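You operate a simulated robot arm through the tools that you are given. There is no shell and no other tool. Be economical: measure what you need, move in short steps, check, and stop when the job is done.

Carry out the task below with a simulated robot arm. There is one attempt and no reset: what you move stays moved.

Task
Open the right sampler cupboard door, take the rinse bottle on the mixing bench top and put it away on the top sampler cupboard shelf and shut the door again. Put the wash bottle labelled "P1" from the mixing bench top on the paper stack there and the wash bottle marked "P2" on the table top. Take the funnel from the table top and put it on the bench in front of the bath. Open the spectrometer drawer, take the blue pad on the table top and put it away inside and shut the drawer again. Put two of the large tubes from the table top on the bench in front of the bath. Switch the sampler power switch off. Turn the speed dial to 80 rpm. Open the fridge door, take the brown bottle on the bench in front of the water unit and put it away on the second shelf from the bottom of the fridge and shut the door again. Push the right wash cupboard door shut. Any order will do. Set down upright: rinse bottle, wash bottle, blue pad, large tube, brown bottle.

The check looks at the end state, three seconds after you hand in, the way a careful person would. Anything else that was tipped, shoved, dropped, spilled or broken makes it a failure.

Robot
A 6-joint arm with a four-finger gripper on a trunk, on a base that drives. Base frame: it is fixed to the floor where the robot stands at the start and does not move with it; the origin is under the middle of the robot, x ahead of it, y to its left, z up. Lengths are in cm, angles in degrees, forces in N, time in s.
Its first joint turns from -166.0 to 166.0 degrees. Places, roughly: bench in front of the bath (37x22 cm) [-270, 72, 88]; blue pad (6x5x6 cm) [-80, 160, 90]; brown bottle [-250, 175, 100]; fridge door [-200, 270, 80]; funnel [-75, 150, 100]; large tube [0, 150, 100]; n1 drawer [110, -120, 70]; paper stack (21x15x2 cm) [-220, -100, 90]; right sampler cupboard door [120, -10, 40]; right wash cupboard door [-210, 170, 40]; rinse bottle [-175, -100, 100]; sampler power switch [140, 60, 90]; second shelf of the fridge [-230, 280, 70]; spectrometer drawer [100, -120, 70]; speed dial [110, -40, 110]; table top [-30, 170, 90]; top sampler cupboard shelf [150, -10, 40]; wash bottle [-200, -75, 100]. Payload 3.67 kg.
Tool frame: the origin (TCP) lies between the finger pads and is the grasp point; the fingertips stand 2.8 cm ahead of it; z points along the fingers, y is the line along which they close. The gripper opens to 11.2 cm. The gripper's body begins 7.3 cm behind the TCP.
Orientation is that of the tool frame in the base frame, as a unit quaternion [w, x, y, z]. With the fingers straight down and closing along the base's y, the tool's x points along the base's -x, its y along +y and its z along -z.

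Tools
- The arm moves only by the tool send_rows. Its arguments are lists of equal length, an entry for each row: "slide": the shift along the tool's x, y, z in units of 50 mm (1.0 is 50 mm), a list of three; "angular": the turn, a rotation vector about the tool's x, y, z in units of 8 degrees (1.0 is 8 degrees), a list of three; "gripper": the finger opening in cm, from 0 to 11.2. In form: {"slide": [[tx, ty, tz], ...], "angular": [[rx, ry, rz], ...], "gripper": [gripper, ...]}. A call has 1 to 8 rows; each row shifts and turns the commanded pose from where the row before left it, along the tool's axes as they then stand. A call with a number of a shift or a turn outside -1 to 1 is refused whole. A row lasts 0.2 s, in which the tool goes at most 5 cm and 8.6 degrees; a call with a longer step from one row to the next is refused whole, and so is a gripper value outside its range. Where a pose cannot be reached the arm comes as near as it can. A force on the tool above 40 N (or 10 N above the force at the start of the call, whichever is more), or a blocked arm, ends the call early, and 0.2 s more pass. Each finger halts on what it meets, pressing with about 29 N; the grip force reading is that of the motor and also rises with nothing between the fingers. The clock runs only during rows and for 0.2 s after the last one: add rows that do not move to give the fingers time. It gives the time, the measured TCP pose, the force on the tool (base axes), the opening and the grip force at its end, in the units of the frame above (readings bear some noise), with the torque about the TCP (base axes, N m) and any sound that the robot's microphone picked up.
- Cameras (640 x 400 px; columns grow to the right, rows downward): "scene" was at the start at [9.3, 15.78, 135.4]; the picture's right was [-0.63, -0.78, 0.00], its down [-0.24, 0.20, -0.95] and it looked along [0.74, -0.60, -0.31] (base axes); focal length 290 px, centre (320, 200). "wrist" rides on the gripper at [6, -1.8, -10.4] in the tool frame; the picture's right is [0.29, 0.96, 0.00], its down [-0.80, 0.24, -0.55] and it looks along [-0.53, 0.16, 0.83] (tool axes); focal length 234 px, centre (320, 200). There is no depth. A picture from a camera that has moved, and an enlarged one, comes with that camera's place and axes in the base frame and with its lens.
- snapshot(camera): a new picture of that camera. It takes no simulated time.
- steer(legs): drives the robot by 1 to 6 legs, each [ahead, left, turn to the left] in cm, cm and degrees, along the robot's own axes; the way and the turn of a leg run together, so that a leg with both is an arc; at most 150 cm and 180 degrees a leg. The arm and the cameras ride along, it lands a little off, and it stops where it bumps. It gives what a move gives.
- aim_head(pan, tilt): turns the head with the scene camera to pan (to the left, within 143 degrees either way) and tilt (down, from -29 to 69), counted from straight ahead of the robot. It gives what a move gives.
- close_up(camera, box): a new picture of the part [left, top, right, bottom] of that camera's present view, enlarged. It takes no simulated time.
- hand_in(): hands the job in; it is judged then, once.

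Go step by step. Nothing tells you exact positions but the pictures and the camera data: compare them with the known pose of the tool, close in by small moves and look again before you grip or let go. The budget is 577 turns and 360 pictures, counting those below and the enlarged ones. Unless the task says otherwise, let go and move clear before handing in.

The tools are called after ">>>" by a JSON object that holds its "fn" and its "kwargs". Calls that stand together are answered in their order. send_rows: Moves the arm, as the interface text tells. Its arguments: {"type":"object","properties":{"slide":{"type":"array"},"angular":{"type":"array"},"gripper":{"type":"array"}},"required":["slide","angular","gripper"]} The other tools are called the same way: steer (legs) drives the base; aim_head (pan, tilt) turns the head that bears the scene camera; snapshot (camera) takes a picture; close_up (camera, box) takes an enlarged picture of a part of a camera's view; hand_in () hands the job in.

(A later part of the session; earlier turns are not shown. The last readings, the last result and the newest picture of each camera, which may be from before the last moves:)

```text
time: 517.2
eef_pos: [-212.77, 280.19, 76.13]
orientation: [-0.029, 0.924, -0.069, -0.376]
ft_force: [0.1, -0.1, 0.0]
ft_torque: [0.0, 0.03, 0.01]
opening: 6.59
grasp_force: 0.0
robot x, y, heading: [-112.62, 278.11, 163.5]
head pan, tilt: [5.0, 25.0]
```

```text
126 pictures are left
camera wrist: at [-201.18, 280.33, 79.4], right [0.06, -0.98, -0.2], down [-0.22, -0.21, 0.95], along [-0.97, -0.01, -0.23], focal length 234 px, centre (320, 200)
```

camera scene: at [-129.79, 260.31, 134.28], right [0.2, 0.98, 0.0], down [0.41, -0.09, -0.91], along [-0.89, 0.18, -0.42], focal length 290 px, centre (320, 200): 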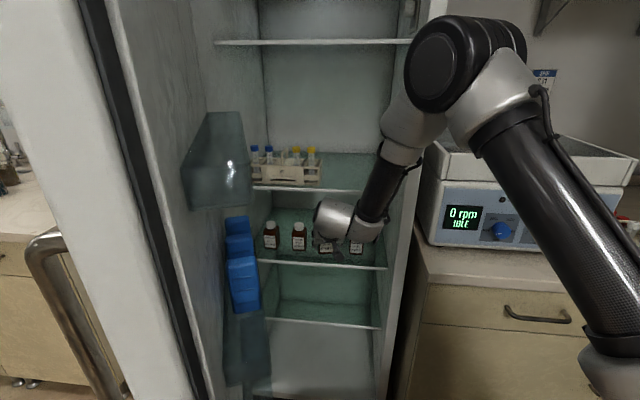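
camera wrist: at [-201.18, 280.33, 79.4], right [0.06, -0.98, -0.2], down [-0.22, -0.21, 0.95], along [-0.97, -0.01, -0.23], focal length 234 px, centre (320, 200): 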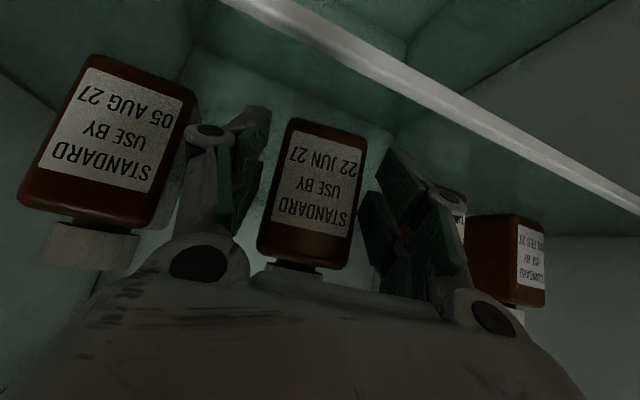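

Released and standing. Back straight out horizontally.

>>> {"fn": "send_rows", "kwargs": {"slide": [[0.3, 0.06, -0.3], [0.5, 0.1, -0.52], [0.5, 0.1, -0.52], [0.5, 0.1, -0.52], [0.5, 0.1, -0.52], [0.5, 0.1, -0.52], [0.5, 0.1, -0.52], [0, 0, 0]], "angular": [[0, 0, 0], [0, 0, 0], [0, 0, 0], [0, 0, 0], [0, 0, 0], [0, 0, 0], [0, 0, 0], [0, 0, 0]], "gripper": [6.6, 6.6, 6.6, 6.6, 6.6, 6.6, 6.6, 6.6]}}

>>> {"fn": "close_up", "kwargs": {"camera": "scene", "box": [220, 170, 420, 320]}}

```text
time: 519.0
eef_pos: [-191.31, 272.34, 78.14]
orientation: [-0.036, 0.924, -0.068, -0.374]
ft_force: [-0.4, -0.5, 0.2]
ft_torque: [-0.01, 0.0, 0.04]
opening: 6.61
grasp_force: 0.2
out of reach, approached as far as the arm can: row 6, 7
robot x, y, heading: [-113.07, 278.38, 163.7]
head pan, tilt: [5.0, 25.0]
```

```text
2.67 times, centred on (320, 245) of scene
camera zoom: at [-129.79, 260.31, 134.28], right [0.2, 0.98, 0.0], down [0.41, -0.09, -0.91], along [-0.89, 0.18, -0.42], focal length 772 px, centre (320, 80)
```

zoom: 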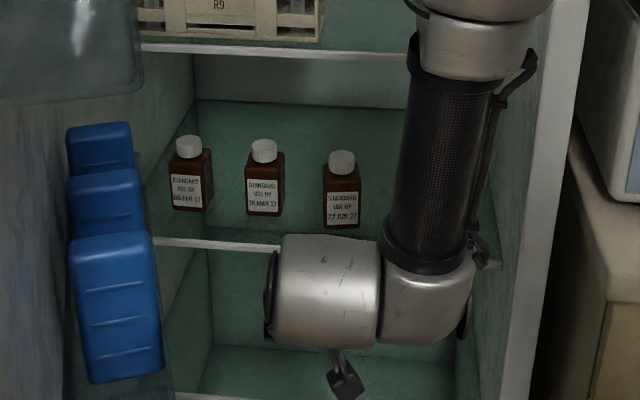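

The brown bottle stands upright on the shelf. Now I back out to close the door.

>>> {"fn": "steer", "kwargs": {"legs": [[-64, 0, -0.5]]}}

>>> {"fn": "send_rows", "kwargs": {"slide": [[0, 0, 0], [0, 0, 0], [0, 0, 0], [0, 0, 0], [0, 0, 0], [0, 0, 0], [0, 0, 0]], "angular": [[0, -0.9, 0], [0, -0.9, 0], [0, -0.9, 0], [0, -0.9, 0], [0, -0.9, 0], [0, -0.9, 0], [0, 0, 0]], "gripper": [4, 2, 0, 0, 0, 0, 0]}}

>>> {"fn": "aim_head", "kwargs": {"pan": 5, "tilt": 25}}

>>> {"fn": "snapshot", "kwargs": {"camera": "scene"}}

```text
time: 522.5
eef_pos: [-132.03, 255.26, 78.11]
orientation: [-0.038, 0.924, -0.073, -0.373]
ft_force: [-0.5, 0.3, -1.2]
ft_torque: [0.0, 0.01, -0.05]
opening: 6.59
grasp_force: 0.1
robot x, y, heading: [-53.3, 260.08, 162.3]
head pan, tilt: [5.0, 25.0]
```

```text
time: 524.1
eef_pos: [-141.95, 248.21, 85.53]
orientation: [-0.07, 0.724, -0.049, -0.685]
ft_force: [-0.4, 0.0, -0.4]
ft_torque: [0.01, 0.0, 0.02]
opening: 0.0
grasp_force: 29.0
out of reach, approached as far as the arm can: row 1, 2, 3, 4, 5, 6
robot x, y, heading: [-52.95, 260.38, 162.7]
head pan, tilt: [5.0, 25.0]
```

```text
time: 524.7
eef_pos: [-141.89, 248.21, 85.62]
orientation: [-0.07, 0.724, -0.05, -0.685]
ft_force: [0.1, -1.0, 0.2]
ft_torque: [-0.02, -0.02, 0.0]
opening: 0.01
grasp_force: 28.8
robot x, y, heading: [-53.32, 260.34, 162.7]
head pan, tilt: [5.0, 25.0]
```

```text
124 pictures are left
camera scene: at [-70.64, 242.42, 134.28], right [0.21, 0.98, 0.0], down [0.41, -0.09, -0.91], along [-0.89, 0.19, -0.42], focal length 290 px, centre (320, 200)
```

scene: 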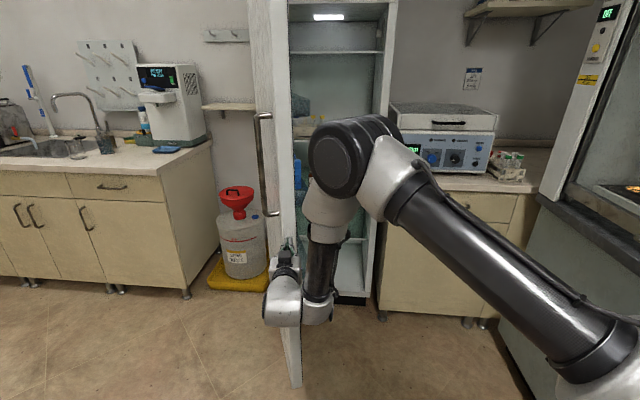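

Shift the arm left past the door edge (after backing 6 cm).

>>> {"fn": "steer", "kwargs": {"legs": [[-6, 0, 0]]}}

>>> {"fn": "send_rows", "kwargs": {"slide": [[0, 0.9, 0], [0, 0.9, 0], [0, 0.9, 0], [0, 0.9, 0], [0, 0.9, 0], [0, 0, 0]], "angular": [[0, 0, 0], [0, 0, 0], [0, 0, 0], [0, 0, 0], [0, 0, 0], [0, 0, 0]], "gripper": [0, 0, 0, 0, 0, 0]}}

>>> {"fn": "snapshot", "kwargs": {"camera": "scene"}}

```text
time: 525.7
eef_pos: [-136.16, 246.62, 85.55]
orientation: [-0.07, 0.724, -0.05, -0.685]
ft_force: [0.3, -0.3, -0.4]
ft_torque: [0.03, 0.02, 0.0]
opening: 0.0
grasp_force: 28.6
robot x, y, heading: [-47.43, 258.67, 162.7]
head pan, tilt: [5.0, 25.0]
```

```text
time: 527.1
eef_pos: [-139.89, 224.4, 84.88]
orientation: [-0.07, 0.724, -0.05, -0.685]
ft_force: [0.5, -0.5, 0.0]
ft_torque: [0.0, 0.02, -0.01]
opening: 0.0
grasp_force: 29.1
robot x, y, heading: [-47.48, 257.96, 162.6]
head pan, tilt: [5.0, 25.0]
```

```text
123 pictures are left
camera scene: at [-64.89, 240.64, 134.28], right [0.21, 0.98, 0.0], down [0.41, -0.09, -0.91], along [-0.89, 0.19, -0.42], focal length 290 px, centre (320, 200)
```

scene: 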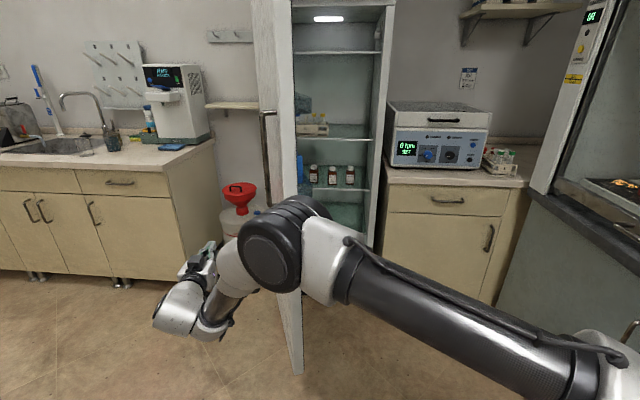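

Move ahead 20 cm so the fingers are on the outer side of the door, then strafe right to push it.

>>> {"fn": "steer", "kwargs": {"legs": [[20, 0, 0]]}}

>>> {"fn": "steer", "kwargs": {"legs": [[0, -12, 0]]}}

>>> {"fn": "snapshot", "kwargs": {"camera": "scene"}}

```text
time: 528.7
eef_pos: [-159.03, 230.43, 84.98]
orientation: [-0.071, 0.723, -0.051, -0.685]
ft_force: [0.0, 0.2, -0.1]
ft_torque: [0.0, 0.04, 0.0]
opening: 0.0
grasp_force: 28.7
robot x, y, heading: [-66.67, 264.72, 162.7]
head pan, tilt: [5.0, 25.0]
```

```text
time: 529.9
eef_pos: [-155.46, 242.02, 84.86]
orientation: [-0.071, 0.724, -0.051, -0.684]
ft_force: [-0.2, -0.9, -0.1]
ft_torque: [0.01, -0.01, 0.0]
opening: 0.02
grasp_force: 29.0
robot x, y, heading: [-63.41, 276.13, 162.3]
head pan, tilt: [5.0, 25.0]
```

```text
122 pictures are left
camera scene: at [-80.38, 258.03, 134.28], right [0.22, 0.98, 0.0], down [0.41, -0.09, -0.91], along [-0.88, 0.2, -0.42], focal length 290 px, centre (320, 200)
```

scene: 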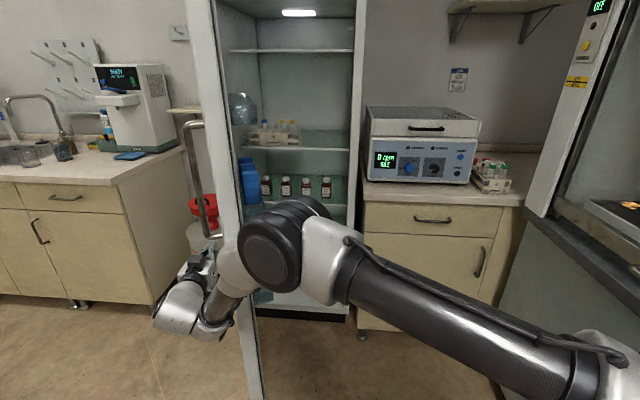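

Now push to the right with the arm.

>>> {"fn": "send_rows", "kwargs": {"slide": [[0, -0.4, 0], [0, -0.4, 0], [0, -0.4, 0], [0, -0.4, 0], [0, -0.4, 0], [0, -0.4, 0], [0, 0, 0]], "angular": [[0, 0, 0], [0, 0, 0], [0, 0, 0], [0, 0, 0], [0, 0, 0], [0, 0, 0], [0, 0, 0]], "gripper": [0, 0, 0, 0, 0, 0, 0]}}

>>> {"fn": "snapshot", "kwargs": {"camera": "scene"}}

```text
time: 531.5
eef_pos: [-153.6, 253.89, 85.39]
orientation: [-0.071, 0.724, -0.051, -0.685]
ft_force: [0.7, -0.1, -1.2]
ft_torque: [0.0, 0.0, -0.03]
opening: 0.0
grasp_force: 28.8
robot x, y, heading: [-63.01, 275.53, 162.4]
head pan, tilt: [5.0, 25.0]
```

```text
121 pictures are left
camera scene: at [-80.37, 258.04, 134.28], right [0.22, 0.98, 0.0], down [0.41, -0.09, -0.91], along [-0.88, 0.2, -0.42], focal length 290 px, centre (320, 200)
```

scene: 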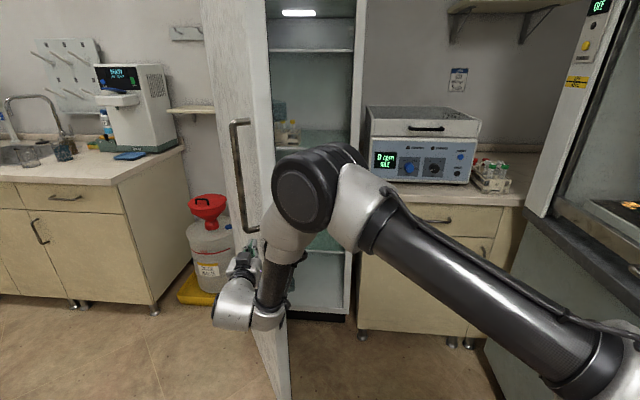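

The door is swinging closed. Continue.

>>> {"fn": "send_rows", "kwargs": {"slide": [[0, -0.45, 0.15], [0, -0.45, 0.15], [0, -0.45, 0.15], [0, -0.45, 0.2], [0, -0.45, 0.25], [0, -0.45, 0.25], [0, -0.4, 0.3], [0, 0, 0]], "angular": [[0, 0, 0], [0, 0, 0], [0, 0, 0], [0, 0, 0], [0, 0, 0], [0, 0, 0], [0, 0, 0], [0, 0, 0]], "gripper": [0, 0, 0, 0, 0, 0, 0, 0]}}

>>> {"fn": "snapshot", "kwargs": {"camera": "scene"}}

```text
time: 533.3
eef_pos: [-157.84, 270.52, 85.44]
orientation: [-0.071, 0.724, -0.051, -0.685]
ft_force: [-0.1, -0.2, 0.5]
ft_torque: [0.01, 0.05, 0.02]
opening: 0.02
grasp_force: 28.3
robot x, y, heading: [-63.14, 275.92, 162.4]
head pan, tilt: [5.0, 25.0]
```

```text
120 pictures are left
camera scene: at [-80.38, 258.04, 134.28], right [0.22, 0.98, 0.0], down [0.41, -0.09, -0.91], along [-0.88, 0.2, -0.42], focal length 290 px, centre (320, 200)
```

scene: 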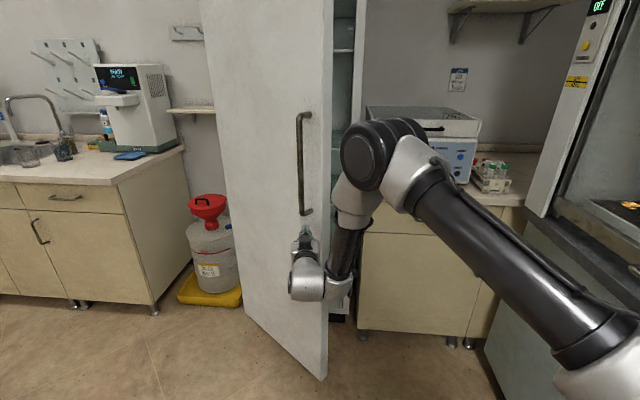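

Now push forward with the base.

>>> {"fn": "steer", "kwargs": {"legs": [[12, -3, 0]]}}

>>> {"fn": "steer", "kwargs": {"legs": [[12, -1, 0]]}}

>>> {"fn": "snapshot", "kwargs": {"camera": "scene"}}

```text
time: 534.5
eef_pos: [-168.44, 277.31, 85.42]
orientation: [-0.073, 0.723, -0.054, -0.685]
ft_force: [0.6, -0.6, -0.4]
ft_torque: [0.02, -0.01, 0.0]
opening: 0.0
grasp_force: 29.1
robot x, y, heading: [-73.7, 282.34, 162.2]
head pan, tilt: [5.0, 25.0]
```

```text
time: 535.8
eef_pos: [-179.74, 281.85, 85.4]
orientation: [-0.072, 0.724, -0.053, -0.684]
ft_force: [-0.4, -1.2, 0.5]
ft_torque: [0.0, 0.0, -0.03]
opening: 0.0
grasp_force: 29.2
robot x, y, heading: [-84.58, 287.0, 162.1]
head pan, tilt: [5.0, 25.0]
```

```text
119 pictures are left
camera scene: at [-102.2, 269.21, 134.28], right [0.22, 0.98, 0.0], down [0.41, -0.09, -0.91], along [-0.88, 0.2, -0.42], focal length 290 px, centre (320, 200)
```

scene: 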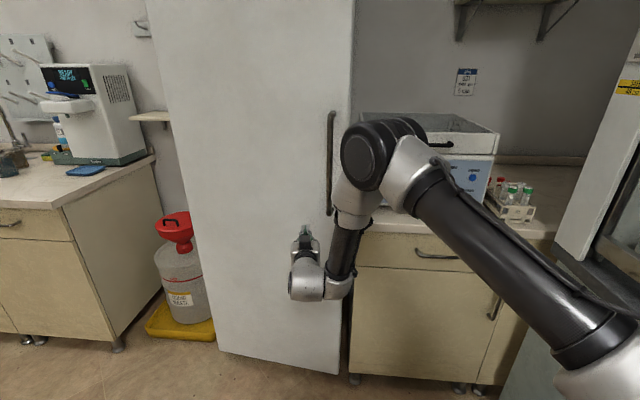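

>>> {"fn": "steer", "kwargs": {"legs": [[10, 1, 0]]}}

>>> {"fn": "send_rows", "kwargs": {"slide": [[0, 0, 0.2], [0, 0, 0.2], [0, 0, 0.2], [0, 0, 0.2], [0, 0, 0.2], [0, 0, 0.2], [0, 0, 0]], "angular": [[0, 0, 0], [0, 0, 0], [0, 0, 0], [0, 0, 0], [0, 0, 0], [0, 0, 0], [0, 0, 0]], "gripper": [0, 0, 0, 0, 0, 0, 0]}}

>>> {"fn": "snapshot", "kwargs": {"camera": "scene"}}

```text
time: 536.9
eef_pos: [-189.41, 284.02, 85.4]
orientation: [-0.072, 0.724, -0.052, -0.684]
ft_force: [17.2, -1.8, -2.3]
ft_torque: [0.0, 0.33, -0.15]
opening: 0.01
grasp_force: 29.0
robot x, y, heading: [-94.65, 288.93, 162.2]
head pan, tilt: [5.0, 25.0]
```

```text
time: 537.3
eef_pos: [-189.5, 283.96, 85.3]
orientation: [-0.072, 0.724, -0.05, -0.684]
ft_force: [22.9, -0.2, 8.9]
ft_torque: [0.08, 0.79, -0.28]
opening: 0.0
grasp_force: 28.4
robot x, y, heading: [-95.01, 288.87, 162.3]
head pan, tilt: [5.0, 25.0]
stopped in row 1: the force on the tool passed its limit at 61 N (the readings are from after the stop); the commanded pose is now the measured one
```

```text
118 pictures are left
camera scene: at [-111.88, 271.34, 134.3], right [0.22, 0.98, 0.0], down [0.41, -0.09, -0.91], along [-0.88, 0.2, -0.42], focal length 290 px, centre (320, 200)
```

scene: 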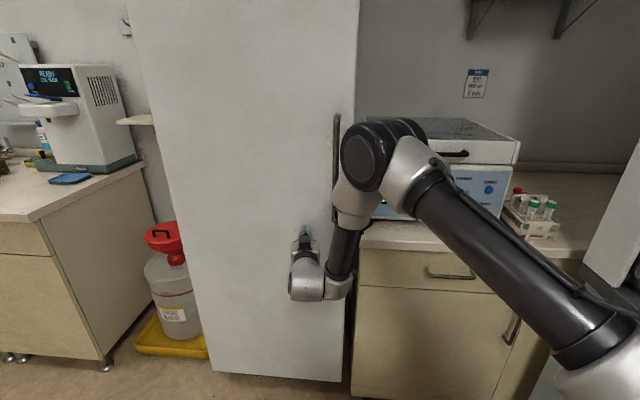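

Firm contact at the same depth as when originally closed. Back off and verify the door is flush.

>>> {"fn": "steer", "kwargs": {"legs": [[-25, 3, 0]]}}

>>> {"fn": "aim_head", "kwargs": {"pan": -10, "tilt": 15}}

>>> {"fn": "snapshot", "kwargs": {"camera": "scene"}}

```text
time: 539.1
eef_pos: [-166.94, 273.9, 85.18]
orientation: [-0.073, 0.725, -0.051, -0.683]
ft_force: [-0.6, 0.4, 0.2]
ft_torque: [0.0, -0.02, -0.02]
opening: 0.04
grasp_force: 28.9
robot x, y, heading: [-71.73, 278.65, 162.2]
head pan, tilt: [5.0, 25.0]
```

```text
time: 539.9
eef_pos: [-166.83, 273.75, 85.21]
orientation: [-0.073, 0.725, -0.051, -0.683]
ft_force: [-0.5, 0.4, 0.1]
ft_torque: [-0.01, 0.0, 0.03]
opening: 0.0
grasp_force: 29.0
robot x, y, heading: [-71.94, 278.67, 162.1]
head pan, tilt: [-10.0, 15.0]
```

```text
117 pictures are left
camera scene: at [-88.63, 263.26, 135.9], right [0.47, 0.88, 0.0], down [0.23, -0.12, -0.97], along [-0.85, 0.45, -0.26], focal length 290 px, centre (320, 200)
```

scene: 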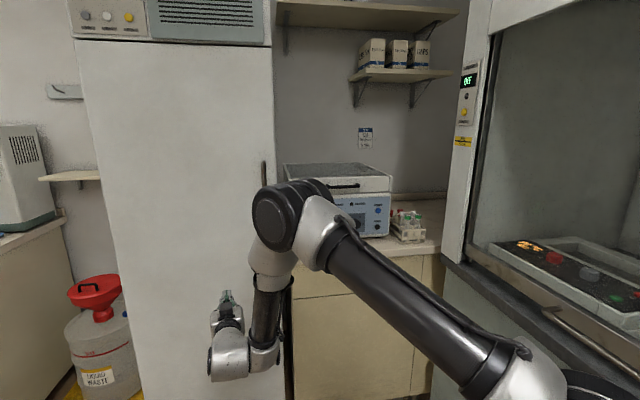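

Fridge is shut. Now the blue pad: retract the arm to compact tool-down pose.

>>> {"fn": "send_rows", "kwargs": {"slide": [[-0.7, 0, -0.6], [-0.7, 0, -0.6], [-0.7, 0, -0.6], [-0.7, 0, -0.6], [-0.7, 0, -0.5], [-0.7, 0, -0.5], [-0.5, 0, -0.5], [0, 0, 0]], "angular": [[0, 0, 0], [0, 0, 0], [0, 0.5, 0], [0, 0.5, 0], [0, 1, 0], [0, 1, 0], [0, 1, 0], [0, 1, 0]], "gripper": [2, 4, 6, 6, 6, 6, 6, 6]}}

>>> {"fn": "send_rows", "kwargs": {"slide": [[0.2, 0, 0], [0.4, 0, 0], [0.4, 0, 0], [0.4, 0, 0], [0.4, 0, 0], [0.4, 0, 0], [0.4, 0, 0], [0, 0, 0]], "angular": [[0, 1, 0], [0, 1, 0], [0, 1, 0], [0, 1, 0], [0, 1, 0], [0, 1, 0], [0, 0, 0], [0, 0, 0]], "gripper": [6, 6, 6, 6, 6, 6, 6, 6]}}

```text
time: 541.7
eef_pos: [-152.29, 270.13, 111.5]
orientation: [-0.049, 0.915, -0.073, -0.395]
ft_force: [0.0, -0.8, 0.0]
ft_torque: [0.0, 0.04, 0.01]
opening: 6.0
grasp_force: 0.0
robot x, y, heading: [-72.04, 278.73, 162.1]
head pan, tilt: [-10.0, 15.0]
```

```text
time: 543.5
eef_pos: [-140.59, 268.48, 106.81]
orientation: [-0.016, 0.996, -0.087, 0.013]
ft_force: [0.6, -0.5, 0.1]
ft_torque: [0.01, -0.02, -0.04]
opening: 5.99
grasp_force: 0.0
robot x, y, heading: [-71.78, 278.6, 162.0]
head pan, tilt: [-10.0, 15.0]
```

>>> {"fn": "send_rows", "kwargs": {"slide": [[0, 0, -0.8], [0, 0, -0.8], [0, 0, -0.8], [0, 0, -0.8], [0, 0, 0]], "angular": [[0, 0, 0], [0, 0, 0], [0, 0, 0], [0, 0, 0], [0, 0, 0]], "gripper": [6, 6, 6, 6, 6]}}

>>> {"fn": "steer", "kwargs": {"legs": [[42, 0, 1], [0, 150, 0], [0, 48, 0], [0, 0, -90]]}}

>>> {"fn": "aim_head", "kwargs": {"pan": -30, "tilt": 30}}

>>> {"fn": "snapshot", "kwargs": {"camera": "scene"}}

```text
time: 544.7
eef_pos: [-141.27, 267.79, 122.92]
orientation: [-0.016, 0.996, -0.088, 0.013]
ft_force: [-0.4, 0.4, 0.5]
ft_torque: [0.01, 0.01, 0.03]
opening: 6.01
grasp_force: 0.0
robot x, y, heading: [-71.95, 278.71, 162.0]
head pan, tilt: [-10.0, 15.0]
```

```text
time: 560.6
eef_pos: [-181.7, 171.27, 122.86]
orientation: [0.004, -0.64, 0.768, -0.021]
ft_force: [0.4, 0.3, 0.2]
ft_torque: [-0.02, -0.01, 0.03]
opening: 5.96
grasp_force: 0.0
robot x, y, heading: [-170.96, 101.66, 71.9]
head pan, tilt: [-10.0, 15.0]
```

```text
time: 561.4
eef_pos: [-181.58, 171.29, 122.92]
orientation: [0.003, -0.64, 0.768, -0.02]
ft_force: [-0.4, 0.1, -0.3]
ft_torque: [0.03, 0.03, -0.03]
opening: 5.99
grasp_force: 0.1
robot x, y, heading: [-171.12, 102.12, 71.9]
head pan, tilt: [-30.0, 30.0]
```

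```text
116 pictures are left
camera scene: at [-184.31, 116.65, 133.49], right [0.67, -0.74, 0.0], down [-0.37, -0.33, -0.87], along [0.64, 0.58, -0.5], focal length 290 px, centre (320, 200)
```

scene: 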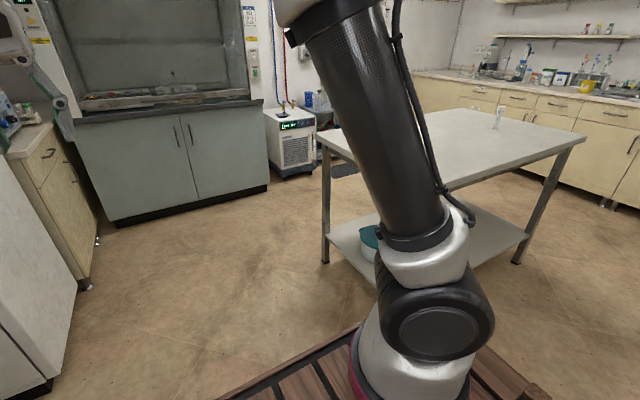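

>>> {"fn": "steer", "kwargs": {"legs": [[0, -66, 1]]}}

>>> {"fn": "send_rows", "kwargs": {"slide": [[-0.5, -0.8, 0], [-0.5, -0.8, 0], [-0.5, -0.8, 0], [-0.5, -0.8, 0], [-0.5, -0.8, 0], [-0.5, -0.8, 0], [-0.5, -0.8, 0], [0, 0, 0]], "angular": [[0, 0, 0], [0, 0, 0], [0, 0, 0], [0, 0, 0], [0, 0, 0], [0, 0, 0], [0, 0, 0], [0, 0, 0]], "gripper": [6, 6, 6, 6, 6, 6, 6, 6]}}

>>> {"fn": "snapshot", "kwargs": {"camera": "wrist"}}

```text
time: 565.0
eef_pos: [-121.15, 151.5, 122.77]
orientation: [0.003, -0.652, 0.758, -0.019]
ft_force: [-0.3, -0.9, 0.5]
ft_torque: [-0.01, 0.01, -0.02]
opening: 6.01
grasp_force: 0.1
robot x, y, heading: [-108.92, 82.37, 73.9]
head pan, tilt: [-30.0, 30.0]
```

```text
time: 566.9
eef_pos: [-90.82, 164.67, 123.74]
orientation: [0.003, -0.653, 0.757, -0.02]
ft_force: [-0.5, -1.2, 0.5]
ft_torque: [0.03, -0.04, 0.01]
opening: 6.0
grasp_force: 0.0
robot x, y, heading: [-109.01, 82.1, 73.6]
head pan, tilt: [-30.0, 30.0]
```

```text
115 pictures are left
camera wrist: at [-90.27, 158.82, 134.29], right [-0.99, -0.14, -0.03], down [-0.14, 0.84, 0.53], along [-0.05, 0.53, -0.85], focal length 234 px, centre (320, 200)
```

wrist: 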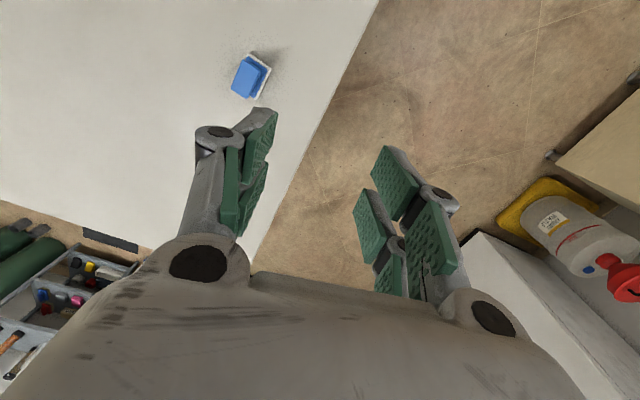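

Pad at ≈(-78.9,163.4). Align yaw with it and move above.

>>> {"fn": "send_rows", "kwargs": {"slide": [[0, 0, 0], [-0.15, -0.79, 0], [-0.15, -0.79, 0], [-0.15, -0.79, 0], [0, 0, 0.8], [0, 0, 0.8], [0, 0, 0.8], [0, 0, 0]], "angular": [[0, 0, 1], [0, 0, 0], [0, 0, 0], [0, 0, 0], [0, 0, 0], [0, 0, 0], [0, 0, 0], [0, 0, 0]], "gripper": [6, 6, 6, 6, 6, 6, 6, 6]}}

>>> {"fn": "close_up", "kwargs": {"camera": "wrist", "box": [240, 60, 400, 180]}}

```text
time: 568.6
eef_pos: [-78.56, 163.14, 111.98]
orientation: [0.006, -0.598, 0.801, -0.02]
ft_force: [0.1, 0.6, 0.4]
ft_torque: [0.01, 0.04, -0.01]
opening: 6.01
grasp_force: 0.0
robot x, y, heading: [-108.92, 82.0, 73.6]
head pan, tilt: [-30.0, 30.0]
```

```text
3.33 times, centred on (320, 120) of wrist
camera zoom: at [-79.03, 157.19, 122.55], right [-1.0, 0.0, -0.03], down [-0.02, 0.85, 0.53], along [0.02, 0.53, -0.85], focal length 781 px, centre (320, 467)
```

zoom: 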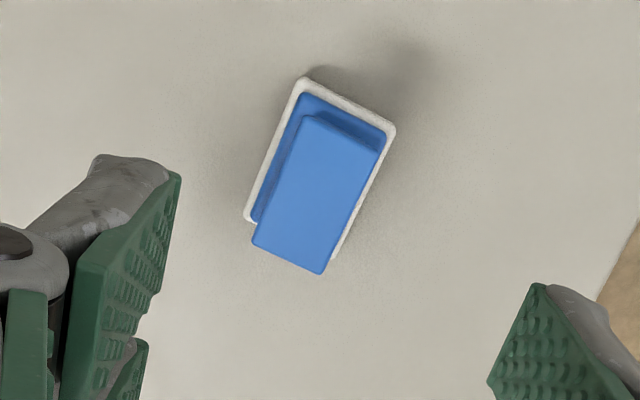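

Pad long axis is aligned with my grip. Small correction and descend.

>>> {"fn": "send_rows", "kwargs": {"slide": [[0, 0.3, 0], [0, 0, 0.8], [0, 0, 0.8], [0, 0, 0.8], [0, 0, 0]], "angular": [[0, 0, 0], [0, 0, 0], [0, 0, 0], [0, 0, 0], [0, 0, 0]], "gripper": [6, 6, 6, 6, 6]}}

>>> {"fn": "snapshot", "kwargs": {"camera": "wrist"}}

```text
time: 569.9
eef_pos: [-79.7, 163.09, 100.23]
orientation: [0.005, -0.598, 0.801, -0.021]
ft_force: [-0.1, -0.1, -0.3]
ft_torque: [-0.01, -0.01, -0.01]
opening: 6.0
grasp_force: 0.1
robot x, y, heading: [-108.94, 82.09, 74.1]
head pan, tilt: [-30.0, 30.0]
```

```text
113 pictures are left
camera wrist: at [-80.11, 157.2, 110.62], right [-1.0, 0.0, -0.03], down [-0.02, 0.85, 0.53], along [0.02, 0.53, -0.85], focal length 234 px, centre (320, 200)
```

wrist: 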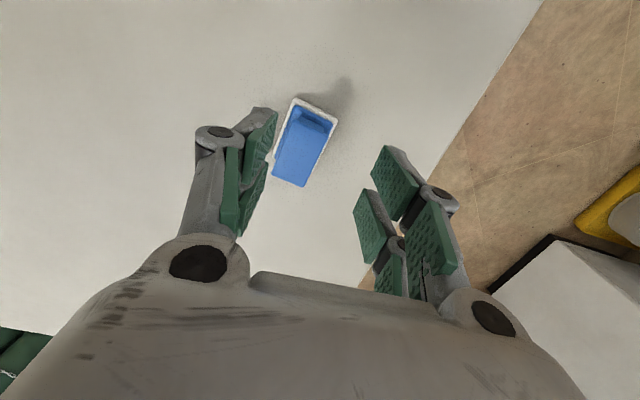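

Slight overshoot; shift back 1.1 cm and descend to grip height.

>>> {"fn": "send_rows", "kwargs": {"slide": [[-0.09, -0.22, 0], [0, 0, 0.7], [0, 0, 0.6], [0, 0, 0]], "angular": [[0, 0, 0], [0, 0, 0], [0, 0, 0], [0, 0, 0]], "gripper": [6, 6, 6, 6]}}

>>> {"fn": "snapshot", "kwargs": {"camera": "wrist"}}

```text
time: 570.9
eef_pos: [-78.26, 163.13, 93.4]
orientation: [0.005, -0.598, 0.801, -0.021]
ft_force: [-0.1, -0.9, -1.2]
ft_torque: [0.0, -0.02, -0.01]
opening: 6.0
grasp_force: 0.1
robot x, y, heading: [-108.86, 81.99, 73.6]
head pan, tilt: [-30.0, 30.0]
```

```text
112 pictures are left
camera wrist: at [-78.67, 157.23, 104.0], right [-1.0, 0.0, -0.03], down [-0.02, 0.85, 0.53], along [0.02, 0.53, -0.85], focal length 234 px, centre (320, 200)
```

wrist: 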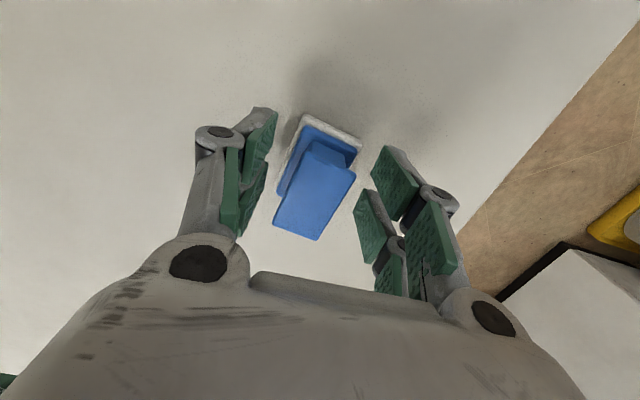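

Close on the pad handle.

>>> {"fn": "send_rows", "kwargs": {"slide": [[0, 0, 0], [0, 0, 0], [0, 0, 0], [0, 0, 0], [0, 0, 0], [0, 0, 0]], "angular": [[0, 0, 0], [0, 0, 0], [0, 0, 0], [0, 0, 0], [0, 0, 0], [0, 0, 0]], "gripper": [5, 4, 3, 2, 1.5, 1.5]}}

>>> {"fn": "snapshot", "kwargs": {"camera": "wrist"}}

```text
time: 572.2
eef_pos: [-78.2, 163.13, 93.53]
orientation: [0.006, -0.598, 0.801, -0.02]
ft_force: [0.1, 0.6, 1.2]
ft_torque: [0.02, 0.01, 0.01]
opening: 2.84
grasp_force: 28.5
robot x, y, heading: [-108.75, 82.66, 73.9]
head pan, tilt: [-30.0, 30.0]
```

```text
111 pictures are left
camera wrist: at [-78.68, 157.25, 104.04], right [-1.0, 0.0, -0.03], down [-0.02, 0.85, 0.53], along [0.02, 0.53, -0.85], focal length 234 px, centre (320, 200)
```

wrist: 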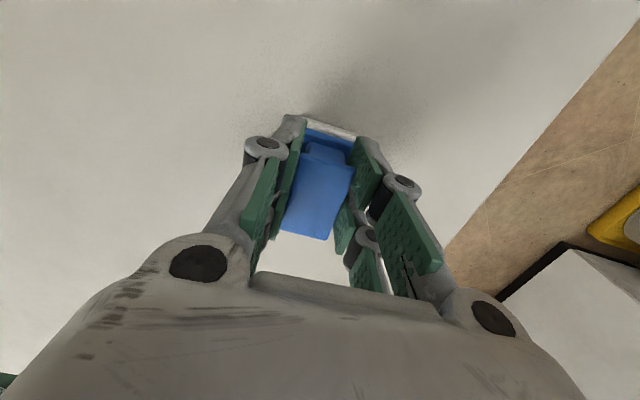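

Pad gripped (2.8 cm). Lift and drive to the spectrometer drawer.

>>> {"fn": "send_rows", "kwargs": {"slide": [[0, 0, -0.6], [0, 0, -0.9], [0, 0, -0.9], [0, 0, -0.9], [0, 0, -0.9], [0, 0, -0.9], [0, 0, -0.9], [0, 0, 0]], "angular": [[0, 0, 0], [0, 0, 0], [0, 0, 0], [0, 0, 0], [0, 0, 0], [0, 0, 0], [0, 0, 0], [0, 0, 0]], "gripper": [1.5, 1.5, 1.5, 1.5, 1.5, 1.5, 1.5, 1.5]}}

>>> {"fn": "steer", "kwargs": {"legs": [[-15, 0, 0], [0, 0, -91], [120, 0, 0], [0, -94, 0]]}}

>>> {"fn": "snapshot", "kwargs": {"camera": "wrist"}}

>>> {"fn": "aim_head", "kwargs": {"pan": -20, "tilt": 35}}

>>> {"fn": "snapshot", "kwargs": {"camera": "scene"}}

```text
time: 574.0
eef_pos: [-79.22, 164.13, 123.59]
orientation: [0.006, -0.598, 0.801, -0.02]
ft_force: [0.9, 1.0, -0.8]
ft_torque: [-0.03, 0.0, 0.02]
opening: 2.84
grasp_force: 29.0
robot x, y, heading: [-108.43, 82.69, 73.9]
head pan, tilt: [-30.0, 30.0]
```

```text
time: 589.0
eef_pos: [54.11, -85.8, 123.42]
orientation: [-0.01, 0.167, 0.986, -0.017]
ft_force: [-0.6, 0.1, 0.0]
ft_torque: [0.03, 0.01, 0.01]
opening: 2.84
grasp_force: 29.1
robot x, y, heading: [-26.0, -52.39, -18.8]
head pan, tilt: [-30.0, 30.0]
stopped in leg 4: the robot was blocked; the commanded pose is now the measured one
```

```text
110 pictures are left
camera wrist: at [48.03, -85.01, 134.03], right [0.04, 1.0, -0.03], down [0.85, -0.02, 0.53], along [0.53, -0.05, -0.85], focal length 234 px, centre (320, 200)
```

wrist: 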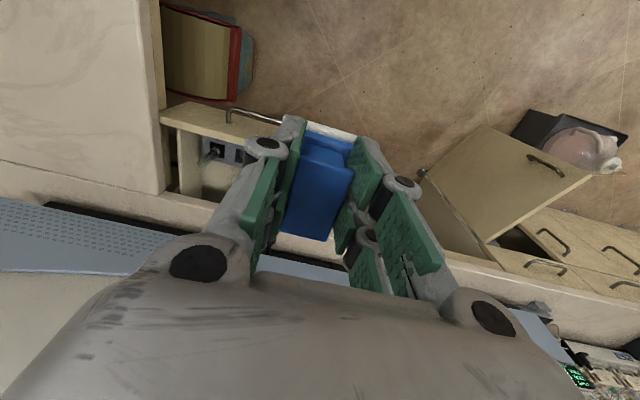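

```text
time: 589.7
eef_pos: [54.12, -85.65, 123.44]
orientation: [-0.012, 0.167, 0.986, -0.017]
ft_force: [0.2, 0.0, -0.6]
ft_torque: [0.03, 0.03, 0.03]
opening: 2.86
grasp_force: 29.6
robot x, y, heading: [-26.35, -52.5, -19.4]
head pan, tilt: [-20.0, 35.0]
```

```text
109 pictures are left
camera scene: at [-10.25, -38.09, 132.71], right [-0.63, -0.78, 0.0], down [-0.44, 0.36, -0.82], along [0.64, -0.52, -0.57], focal length 290 px, centre (320, 200)
```

scene: 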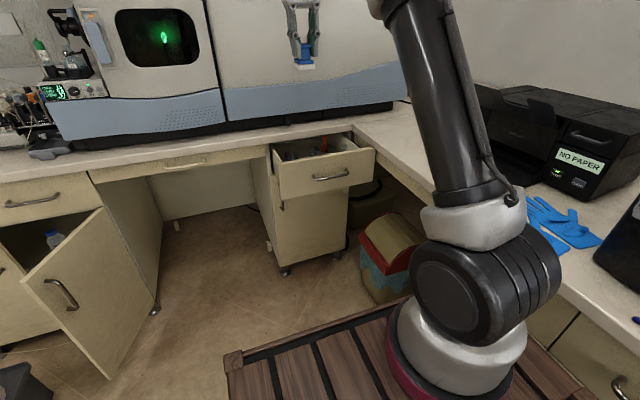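

Blocked by something (likely the chair) on the right; I move ahead instead, and check behind.

>>> {"fn": "steer", "kwargs": {"legs": [[20, 0, 1.5]]}}

>>> {"fn": "aim_head", "kwargs": {"pan": -125, "tilt": 35}}

>>> {"fn": "snapshot", "kwargs": {"camera": "scene"}}

>>> {"fn": "snapshot", "kwargs": {"camera": "wrist"}}

```text
time: 591.3
eef_pos: [74.42, -90.24, 123.37]
orientation: [-0.011, 0.155, 0.988, -0.017]
ft_force: [0.5, 0.0, -0.5]
ft_torque: [-0.02, 0.04, -0.01]
opening: 2.81
grasp_force: 28.7
robot x, y, heading: [-6.53, -58.7, -17.8]
head pan, tilt: [-20.0, 35.0]
```

```text
time: 593.1
eef_pos: [74.45, -90.31, 123.46]
orientation: [-0.011, 0.156, 0.988, -0.018]
ft_force: [-0.5, -0.4, -1.5]
ft_torque: [-0.01, -0.02, 0.02]
opening: 2.83
grasp_force: 29.3
robot x, y, heading: [-6.81, -58.7, -17.5]
head pan, tilt: [-125.0, 35.0]
```

```text
108 pictures are left
camera scene: at [-5.03, -44.17, 132.71], right [-0.61, 0.8, 0.0], down [0.46, 0.35, -0.82], along [-0.65, -0.5, -0.57], focal length 290 px, centre (320, 200)
```

scene: 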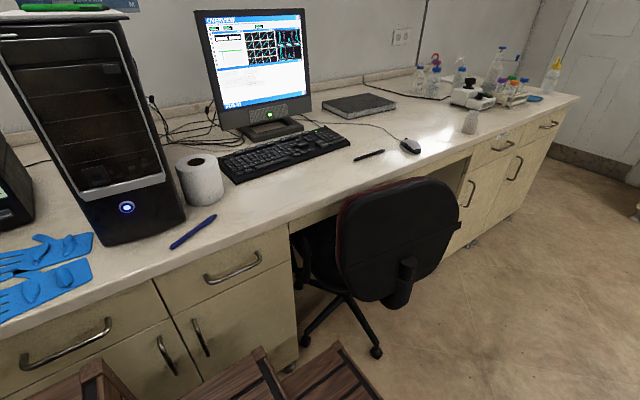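

```text
107 pictures are left
camera wrist: at [68.29, -89.78, 134.03], right [0.02, 1.0, -0.03], down [0.85, 0.0, 0.53], along [0.53, -0.04, -0.85], focal length 234 px, centre (320, 200)
```

wrist: 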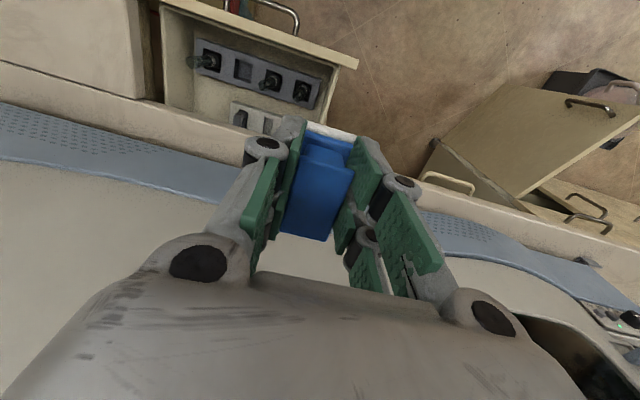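

The chair is where it was. Now look into the drawer for free space.

>>> {"fn": "close_up", "kwargs": {"camera": "wrist", "box": [140, 0, 380, 150]}}

>>> {"fn": "aim_head", "kwargs": {"pan": -30, "tilt": 45}}

>>> {"fn": "snapshot", "kwargs": {"camera": "scene"}}

```text
2.67 times, centred on (260, 75) of wrist
camera zoom: at [68.29, -89.78, 134.03], right [0.02, 1.0, -0.03], down [0.85, 0.0, 0.53], along [0.53, -0.04, -0.85], focal length 624 px, centre (480, 533)
```

zoom: 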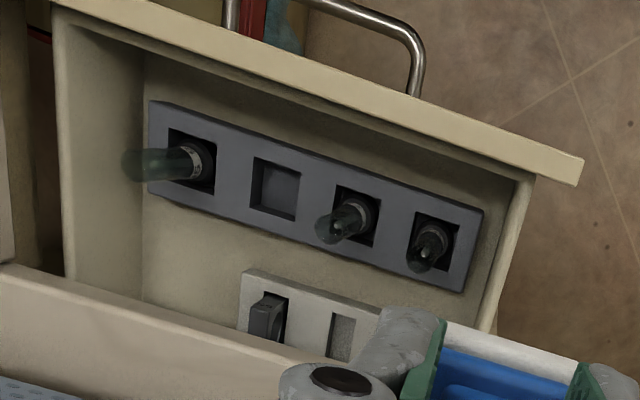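

```text
time: 594.9
eef_pos: [74.54, -90.36, 123.48]
orientation: [-0.011, 0.155, 0.988, -0.018]
ft_force: [-0.5, 0.7, -0.8]
ft_torque: [-0.02, -0.01, -0.01]
opening: 2.83
grasp_force: 29.2
robot x, y, heading: [-6.26, -58.63, -17.5]
head pan, tilt: [-30.0, 45.0]
```

```text
105 pictures are left
camera scene: at [7.44, -44.86, 131.22], right [-0.74, -0.67, 0.0], down [-0.48, 0.52, -0.71], along [0.48, -0.52, -0.71], focal length 290 px, centre (320, 200)
```

scene: 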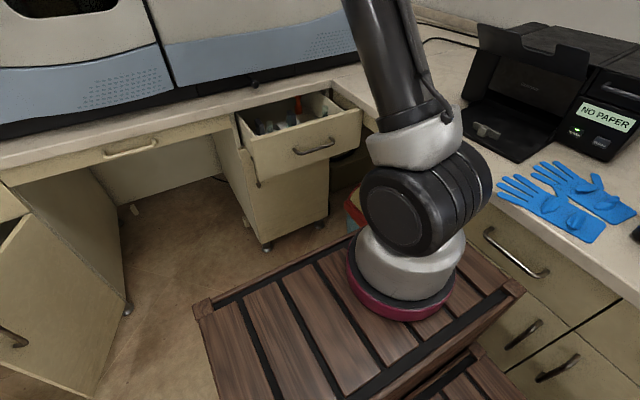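

Free floor is in the drawer's right-rear part (right of the white holder, behind the dark holder). I move closer and over it.

>>> {"fn": "steer", "kwargs": {"legs": [[10, 0, 0.5], [0, -6, 0]]}}

>>> {"fn": "send_rows", "kwargs": {"slide": [[0.3, -0.9, 0], [0.3, -0.9, 0], [0.2, -0.9, 0], [0, -0.9, 0], [0, -0.9, 0], [0, 0, 0]], "angular": [[0, 0, 0], [0, 0, 0], [0, 0, 0], [0, 0, 0], [0, 0, 0], [0, 0, 0]], "gripper": [1.5, 1.5, 1.5, 1.5, 1.5, 1.5]}}

>>> {"fn": "snapshot", "kwargs": {"camera": "wrist"}}

>>> {"fn": "snapshot", "kwargs": {"camera": "scene"}}

```text
time: 596.6
eef_pos: [82.49, -98.8, 123.48]
orientation: [-0.011, 0.153, 0.988, -0.018]
ft_force: [0.6, -0.9, -0.3]
ft_torque: [0.01, -0.01, 0.01]
opening: 2.83
grasp_force: 29.3
robot x, y, heading: [1.35, -67.7, -17.3]
head pan, tilt: [-30.0, 45.0]
```

```text
time: 598.0
eef_pos: [71.62, -119.05, 124.36]
orientation: [-0.011, 0.153, 0.988, -0.018]
ft_force: [-0.6, 1.4, -0.5]
ft_torque: [-0.01, 0.01, 0.0]
opening: 2.83
grasp_force: 29.1
robot x, y, heading: [1.21, -67.72, -17.3]
head pan, tilt: [-30.0, 45.0]
```

```text
104 pictures are left
camera wrist: at [65.52, -118.67, 134.99], right [0.01, 1.0, -0.03], down [0.85, 0.0, 0.53], along [0.53, -0.03, -0.85], focal length 234 px, centre (320, 200)
```

wrist: 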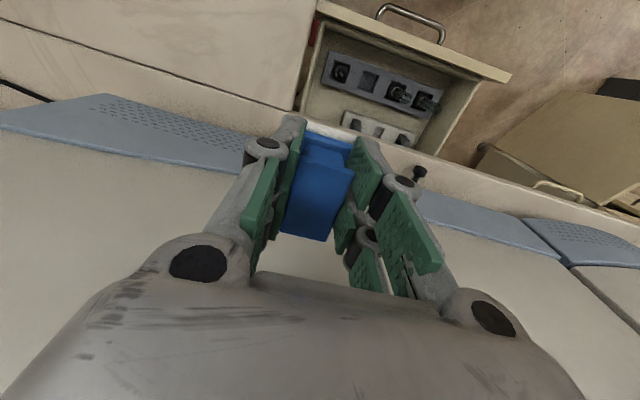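

```text
103 pictures are left
camera scene: at [15.18, -53.7, 131.22], right [-0.74, -0.68, 0.0], down [-0.48, 0.52, -0.71], along [0.48, -0.52, -0.71], focal length 290 px, centre (320, 200)
```

scene: 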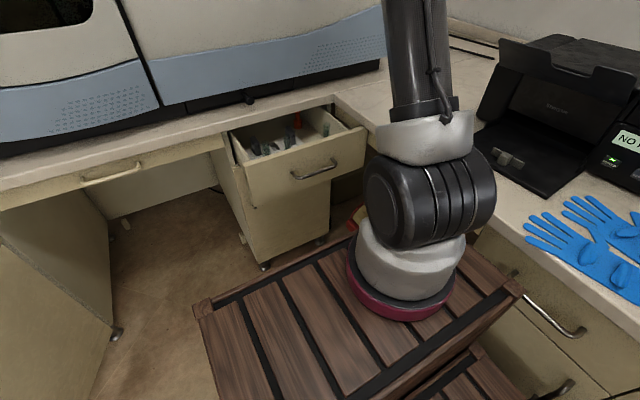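

Close-up to measure the free region precisely.

>>> {"fn": "close_up", "kwargs": {"camera": "wrist", "box": [280, 0, 520, 170]}}

```text
2.35 times, centred on (400, 85) of wrist
camera zoom: at [65.52, -118.67, 134.99], right [0.01, 1.0, -0.03], down [0.85, 0.0, 0.53], along [0.53, -0.03, -0.85], focal length 551 px, centre (132, 471)
```

zoom: 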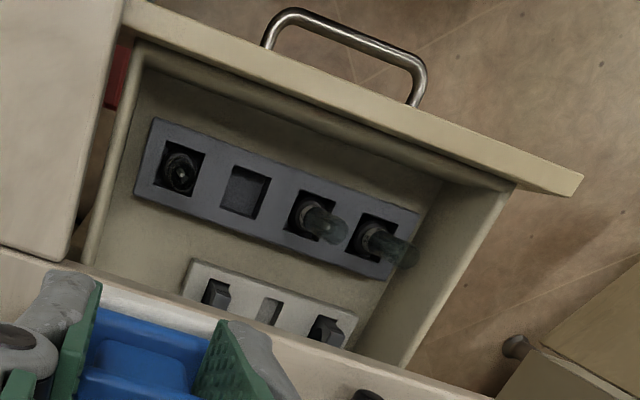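

Free rectangle: f 103.5–110, l -97…-88. I align to f≈106.9, l≈-93.5 and descend partway.

>>> {"fn": "send_rows", "kwargs": {"slide": [[-0.74, -0.11, 0], [0, 0, 0.9], [0, 0, 0.9], [0, 0, 0.9], [0, 0, 0.9], [0, 0, 0.9], [0, 0, 0]], "angular": [[0, 0, 0], [0, 0, 0], [0, 0, 0], [0, 0, 0], [0, 0, 0], [0, 0, 0], [0, 0, 0]], "gripper": [1.5, 1.5, 1.5, 1.5, 1.5, 1.5, 1.5]}}

>>> {"fn": "snapshot", "kwargs": {"camera": "wrist"}}

>>> {"fn": "snapshot", "kwargs": {"camera": "scene"}}

```text
time: 599.6
eef_pos: [74.62, -121.34, 101.82]
orientation: [-0.012, 0.153, 0.988, -0.018]
ft_force: [-1.4, -0.2, -0.5]
ft_torque: [0.0, 0.0, -0.01]
opening: 2.81
grasp_force: 29.3
robot x, y, heading: [1.22, -67.74, -17.3]
head pan, tilt: [-30.0, 45.0]
```

```text
101 pictures are left
camera wrist: at [68.5, -120.92, 112.43], right [0.01, 1.0, -0.03], down [0.85, 0.0, 0.53], along [0.53, -0.03, -0.85], focal length 234 px, centre (320, 200)
```

wrist: 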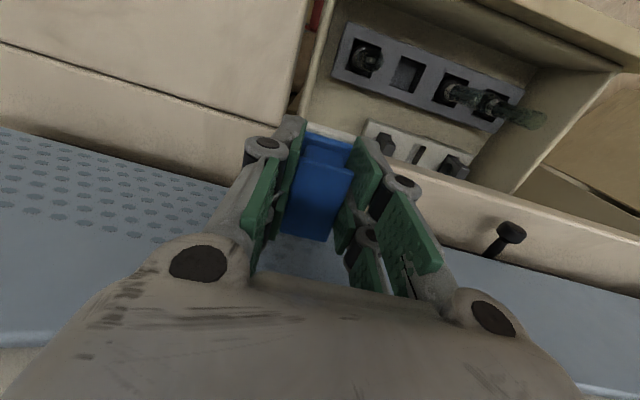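

```text
100 pictures are left
camera scene: at [15.18, -53.7, 131.22], right [-0.74, -0.68, 0.0], down [-0.48, 0.52, -0.71], along [0.48, -0.52, -0.71], focal length 290 px, centre (320, 200)
```

scene: 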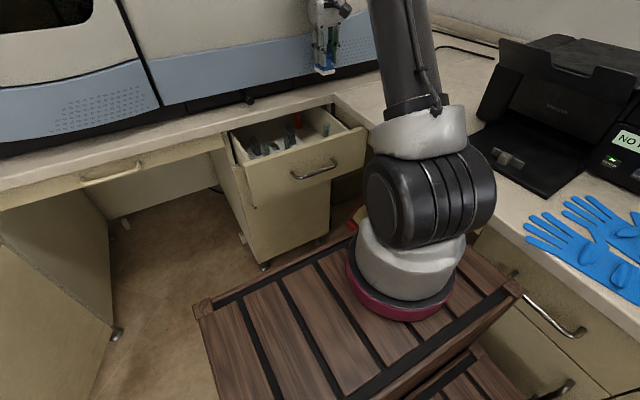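

There isn't enough room between the holders with the drawer only 20 cm out. I set the pad down temporarily on the corner counter, pull the drawer out further with closed fingers hooked behind its front, and then continue.

>>> {"fn": "send_rows", "kwargs": {"slide": [[0, 0, -0.3], [0.6, -0.75, 0], [0.6, -0.75, 0], [0.6, -0.75, 0], [0.56, -0.75, 0], [0, 0, 0]], "angular": [[0, 0, 0], [0, 0, 0], [0, 0, 0], [0, 0, 0], [0, 0, 0], [0, 0, 0]], "gripper": [1.5, 1.5, 1.5, 1.5, 1.5, 1.5]}}

>>> {"fn": "snapshot", "kwargs": {"camera": "wrist"}}

>>> {"fn": "snapshot", "kwargs": {"camera": "scene"}}

```text
time: 601.0
eef_pos: [58.78, -132.15, 104.28]
orientation: [-0.01, 0.152, 0.988, -0.018]
ft_force: [0.0, -0.1, 0.0]
ft_torque: [0.03, 0.0, 0.01]
opening: 2.84
grasp_force: 28.9
robot x, y, heading: [1.36, -67.89, -17.5]
head pan, tilt: [-30.0, 45.0]
```

```text
99 pictures are left
camera wrist: at [52.68, -131.69, 114.84], right [0.01, 1.0, -0.03], down [0.85, 0.0, 0.53], along [0.53, -0.03, -0.85], focal length 234 px, centre (320, 200)
```

wrist: 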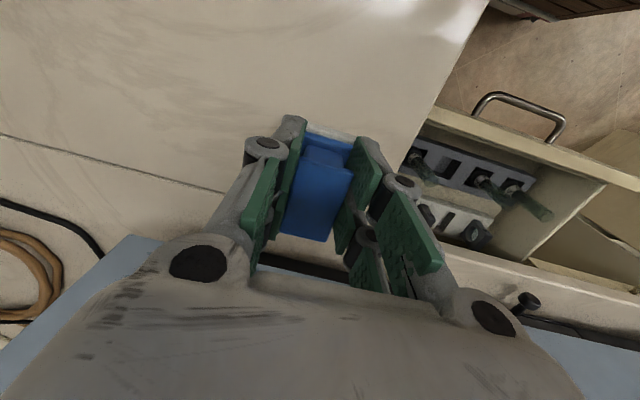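

```text
98 pictures are left
camera scene: at [15.19, -53.71, 131.22], right [-0.74, -0.68, 0.0], down [-0.48, 0.52, -0.71], along [0.48, -0.52, -0.71], focal length 290 px, centre (320, 200)
```

scene: 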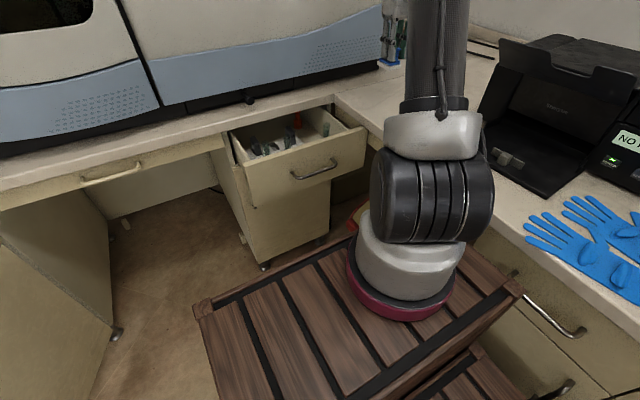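

Free counter below. Lower to contact.

>>> {"fn": "send_rows", "kwargs": {"slide": [[0, 0, 0.9], [0, 0, 0.9], [0, 0, 0.6], [0, 0, 0]], "angular": [[0, 0, 0], [0, 0, 0], [0, 0, 0], [0, 0, 0]], "gripper": [1.5, 1.5, 1.5, 1.5]}}

>>> {"fn": "send_rows", "kwargs": {"slide": [[0, 0, 0.08], [0, 0, 0.08], [0, 0, 0.08], [0, 0, 0]], "angular": [[0, 0, 0], [0, 0, 0], [0, 0, 0], [0, 0, 0]], "gripper": [1.5, 1.5, 1.5, 1.5]}}

```text
time: 601.9
eef_pos: [58.52, -132.65, 92.78]
orientation: [-0.009, 0.152, 0.988, -0.02]
ft_force: [-0.1, 1.3, 10.9]
ft_torque: [0.28, -0.12, 0.06]
opening: 2.79
grasp_force: 29.2
robot x, y, heading: [1.27, -67.82, -17.3]
head pan, tilt: [-30.0, 45.0]
stopped in row 4: the force on the tool passed its limit at 48 N (the readings are from after the stop); the commanded pose is now the measured one
```

```text
time: 602.3
eef_pos: [58.62, -132.79, 92.81]
orientation: [-0.006, 0.151, 0.988, -0.023]
ft_force: [-0.1, 1.3, 15.8]
ft_torque: [0.4, 0.08, 0.02]
opening: 2.79
grasp_force: 28.5
robot x, y, heading: [1.06, -67.32, -17.5]
head pan, tilt: [-30.0, 45.0]
stopped in row 2: the force on the tool passed its limit at 48 N (the readings are from after the stop); the commanded pose is now the measured one
```

Counter contact (z≈87.6). Release and rise.

>>> {"fn": "send_rows", "kwargs": {"slide": [[0, 0, 0], [0, 0, 0], [0, 0, 0], [0, 0, -0.4], [0, 0, -0.8], [0, 0, -0.8], [0, 0, -0.5], [0, 0, 0]], "angular": [[0, 0, 0], [0, 0, 0], [0, 0, 0], [0, 0, 0], [0, 0, 0], [0, 0, 0], [0, 0, 0], [0, 0, 0]], "gripper": [3.2, 4, 5, 5.5, 5.5, 5.5, 5.5, 5.5]}}

>>> {"fn": "snapshot", "kwargs": {"camera": "wrist"}}

```text
time: 604.1
eef_pos: [58.77, -132.27, 105.11]
orientation: [-0.007, 0.151, 0.988, -0.022]
ft_force: [0.1, -0.9, -0.5]
ft_torque: [0.02, 0.0, 0.0]
opening: 5.52
grasp_force: 0.0
robot x, y, heading: [1.25, -67.52, -17.3]
head pan, tilt: [-30.0, 45.0]
```

```text
97 pictures are left
camera wrist: at [52.51, -131.74, 115.62], right [0.01, 1.0, -0.04], down [0.84, 0.01, 0.54], along [0.54, -0.04, -0.84], focal length 234 px, centre (320, 200)
```

wrist: 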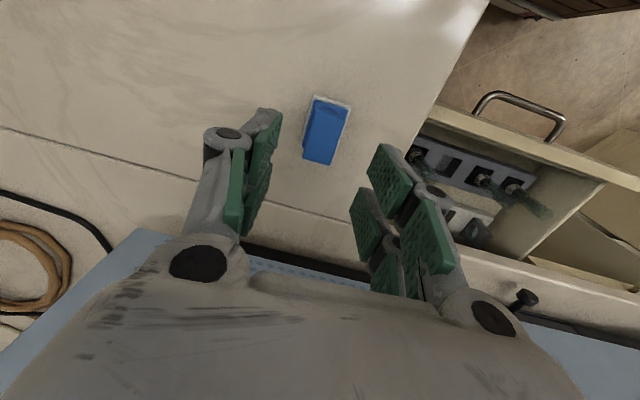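

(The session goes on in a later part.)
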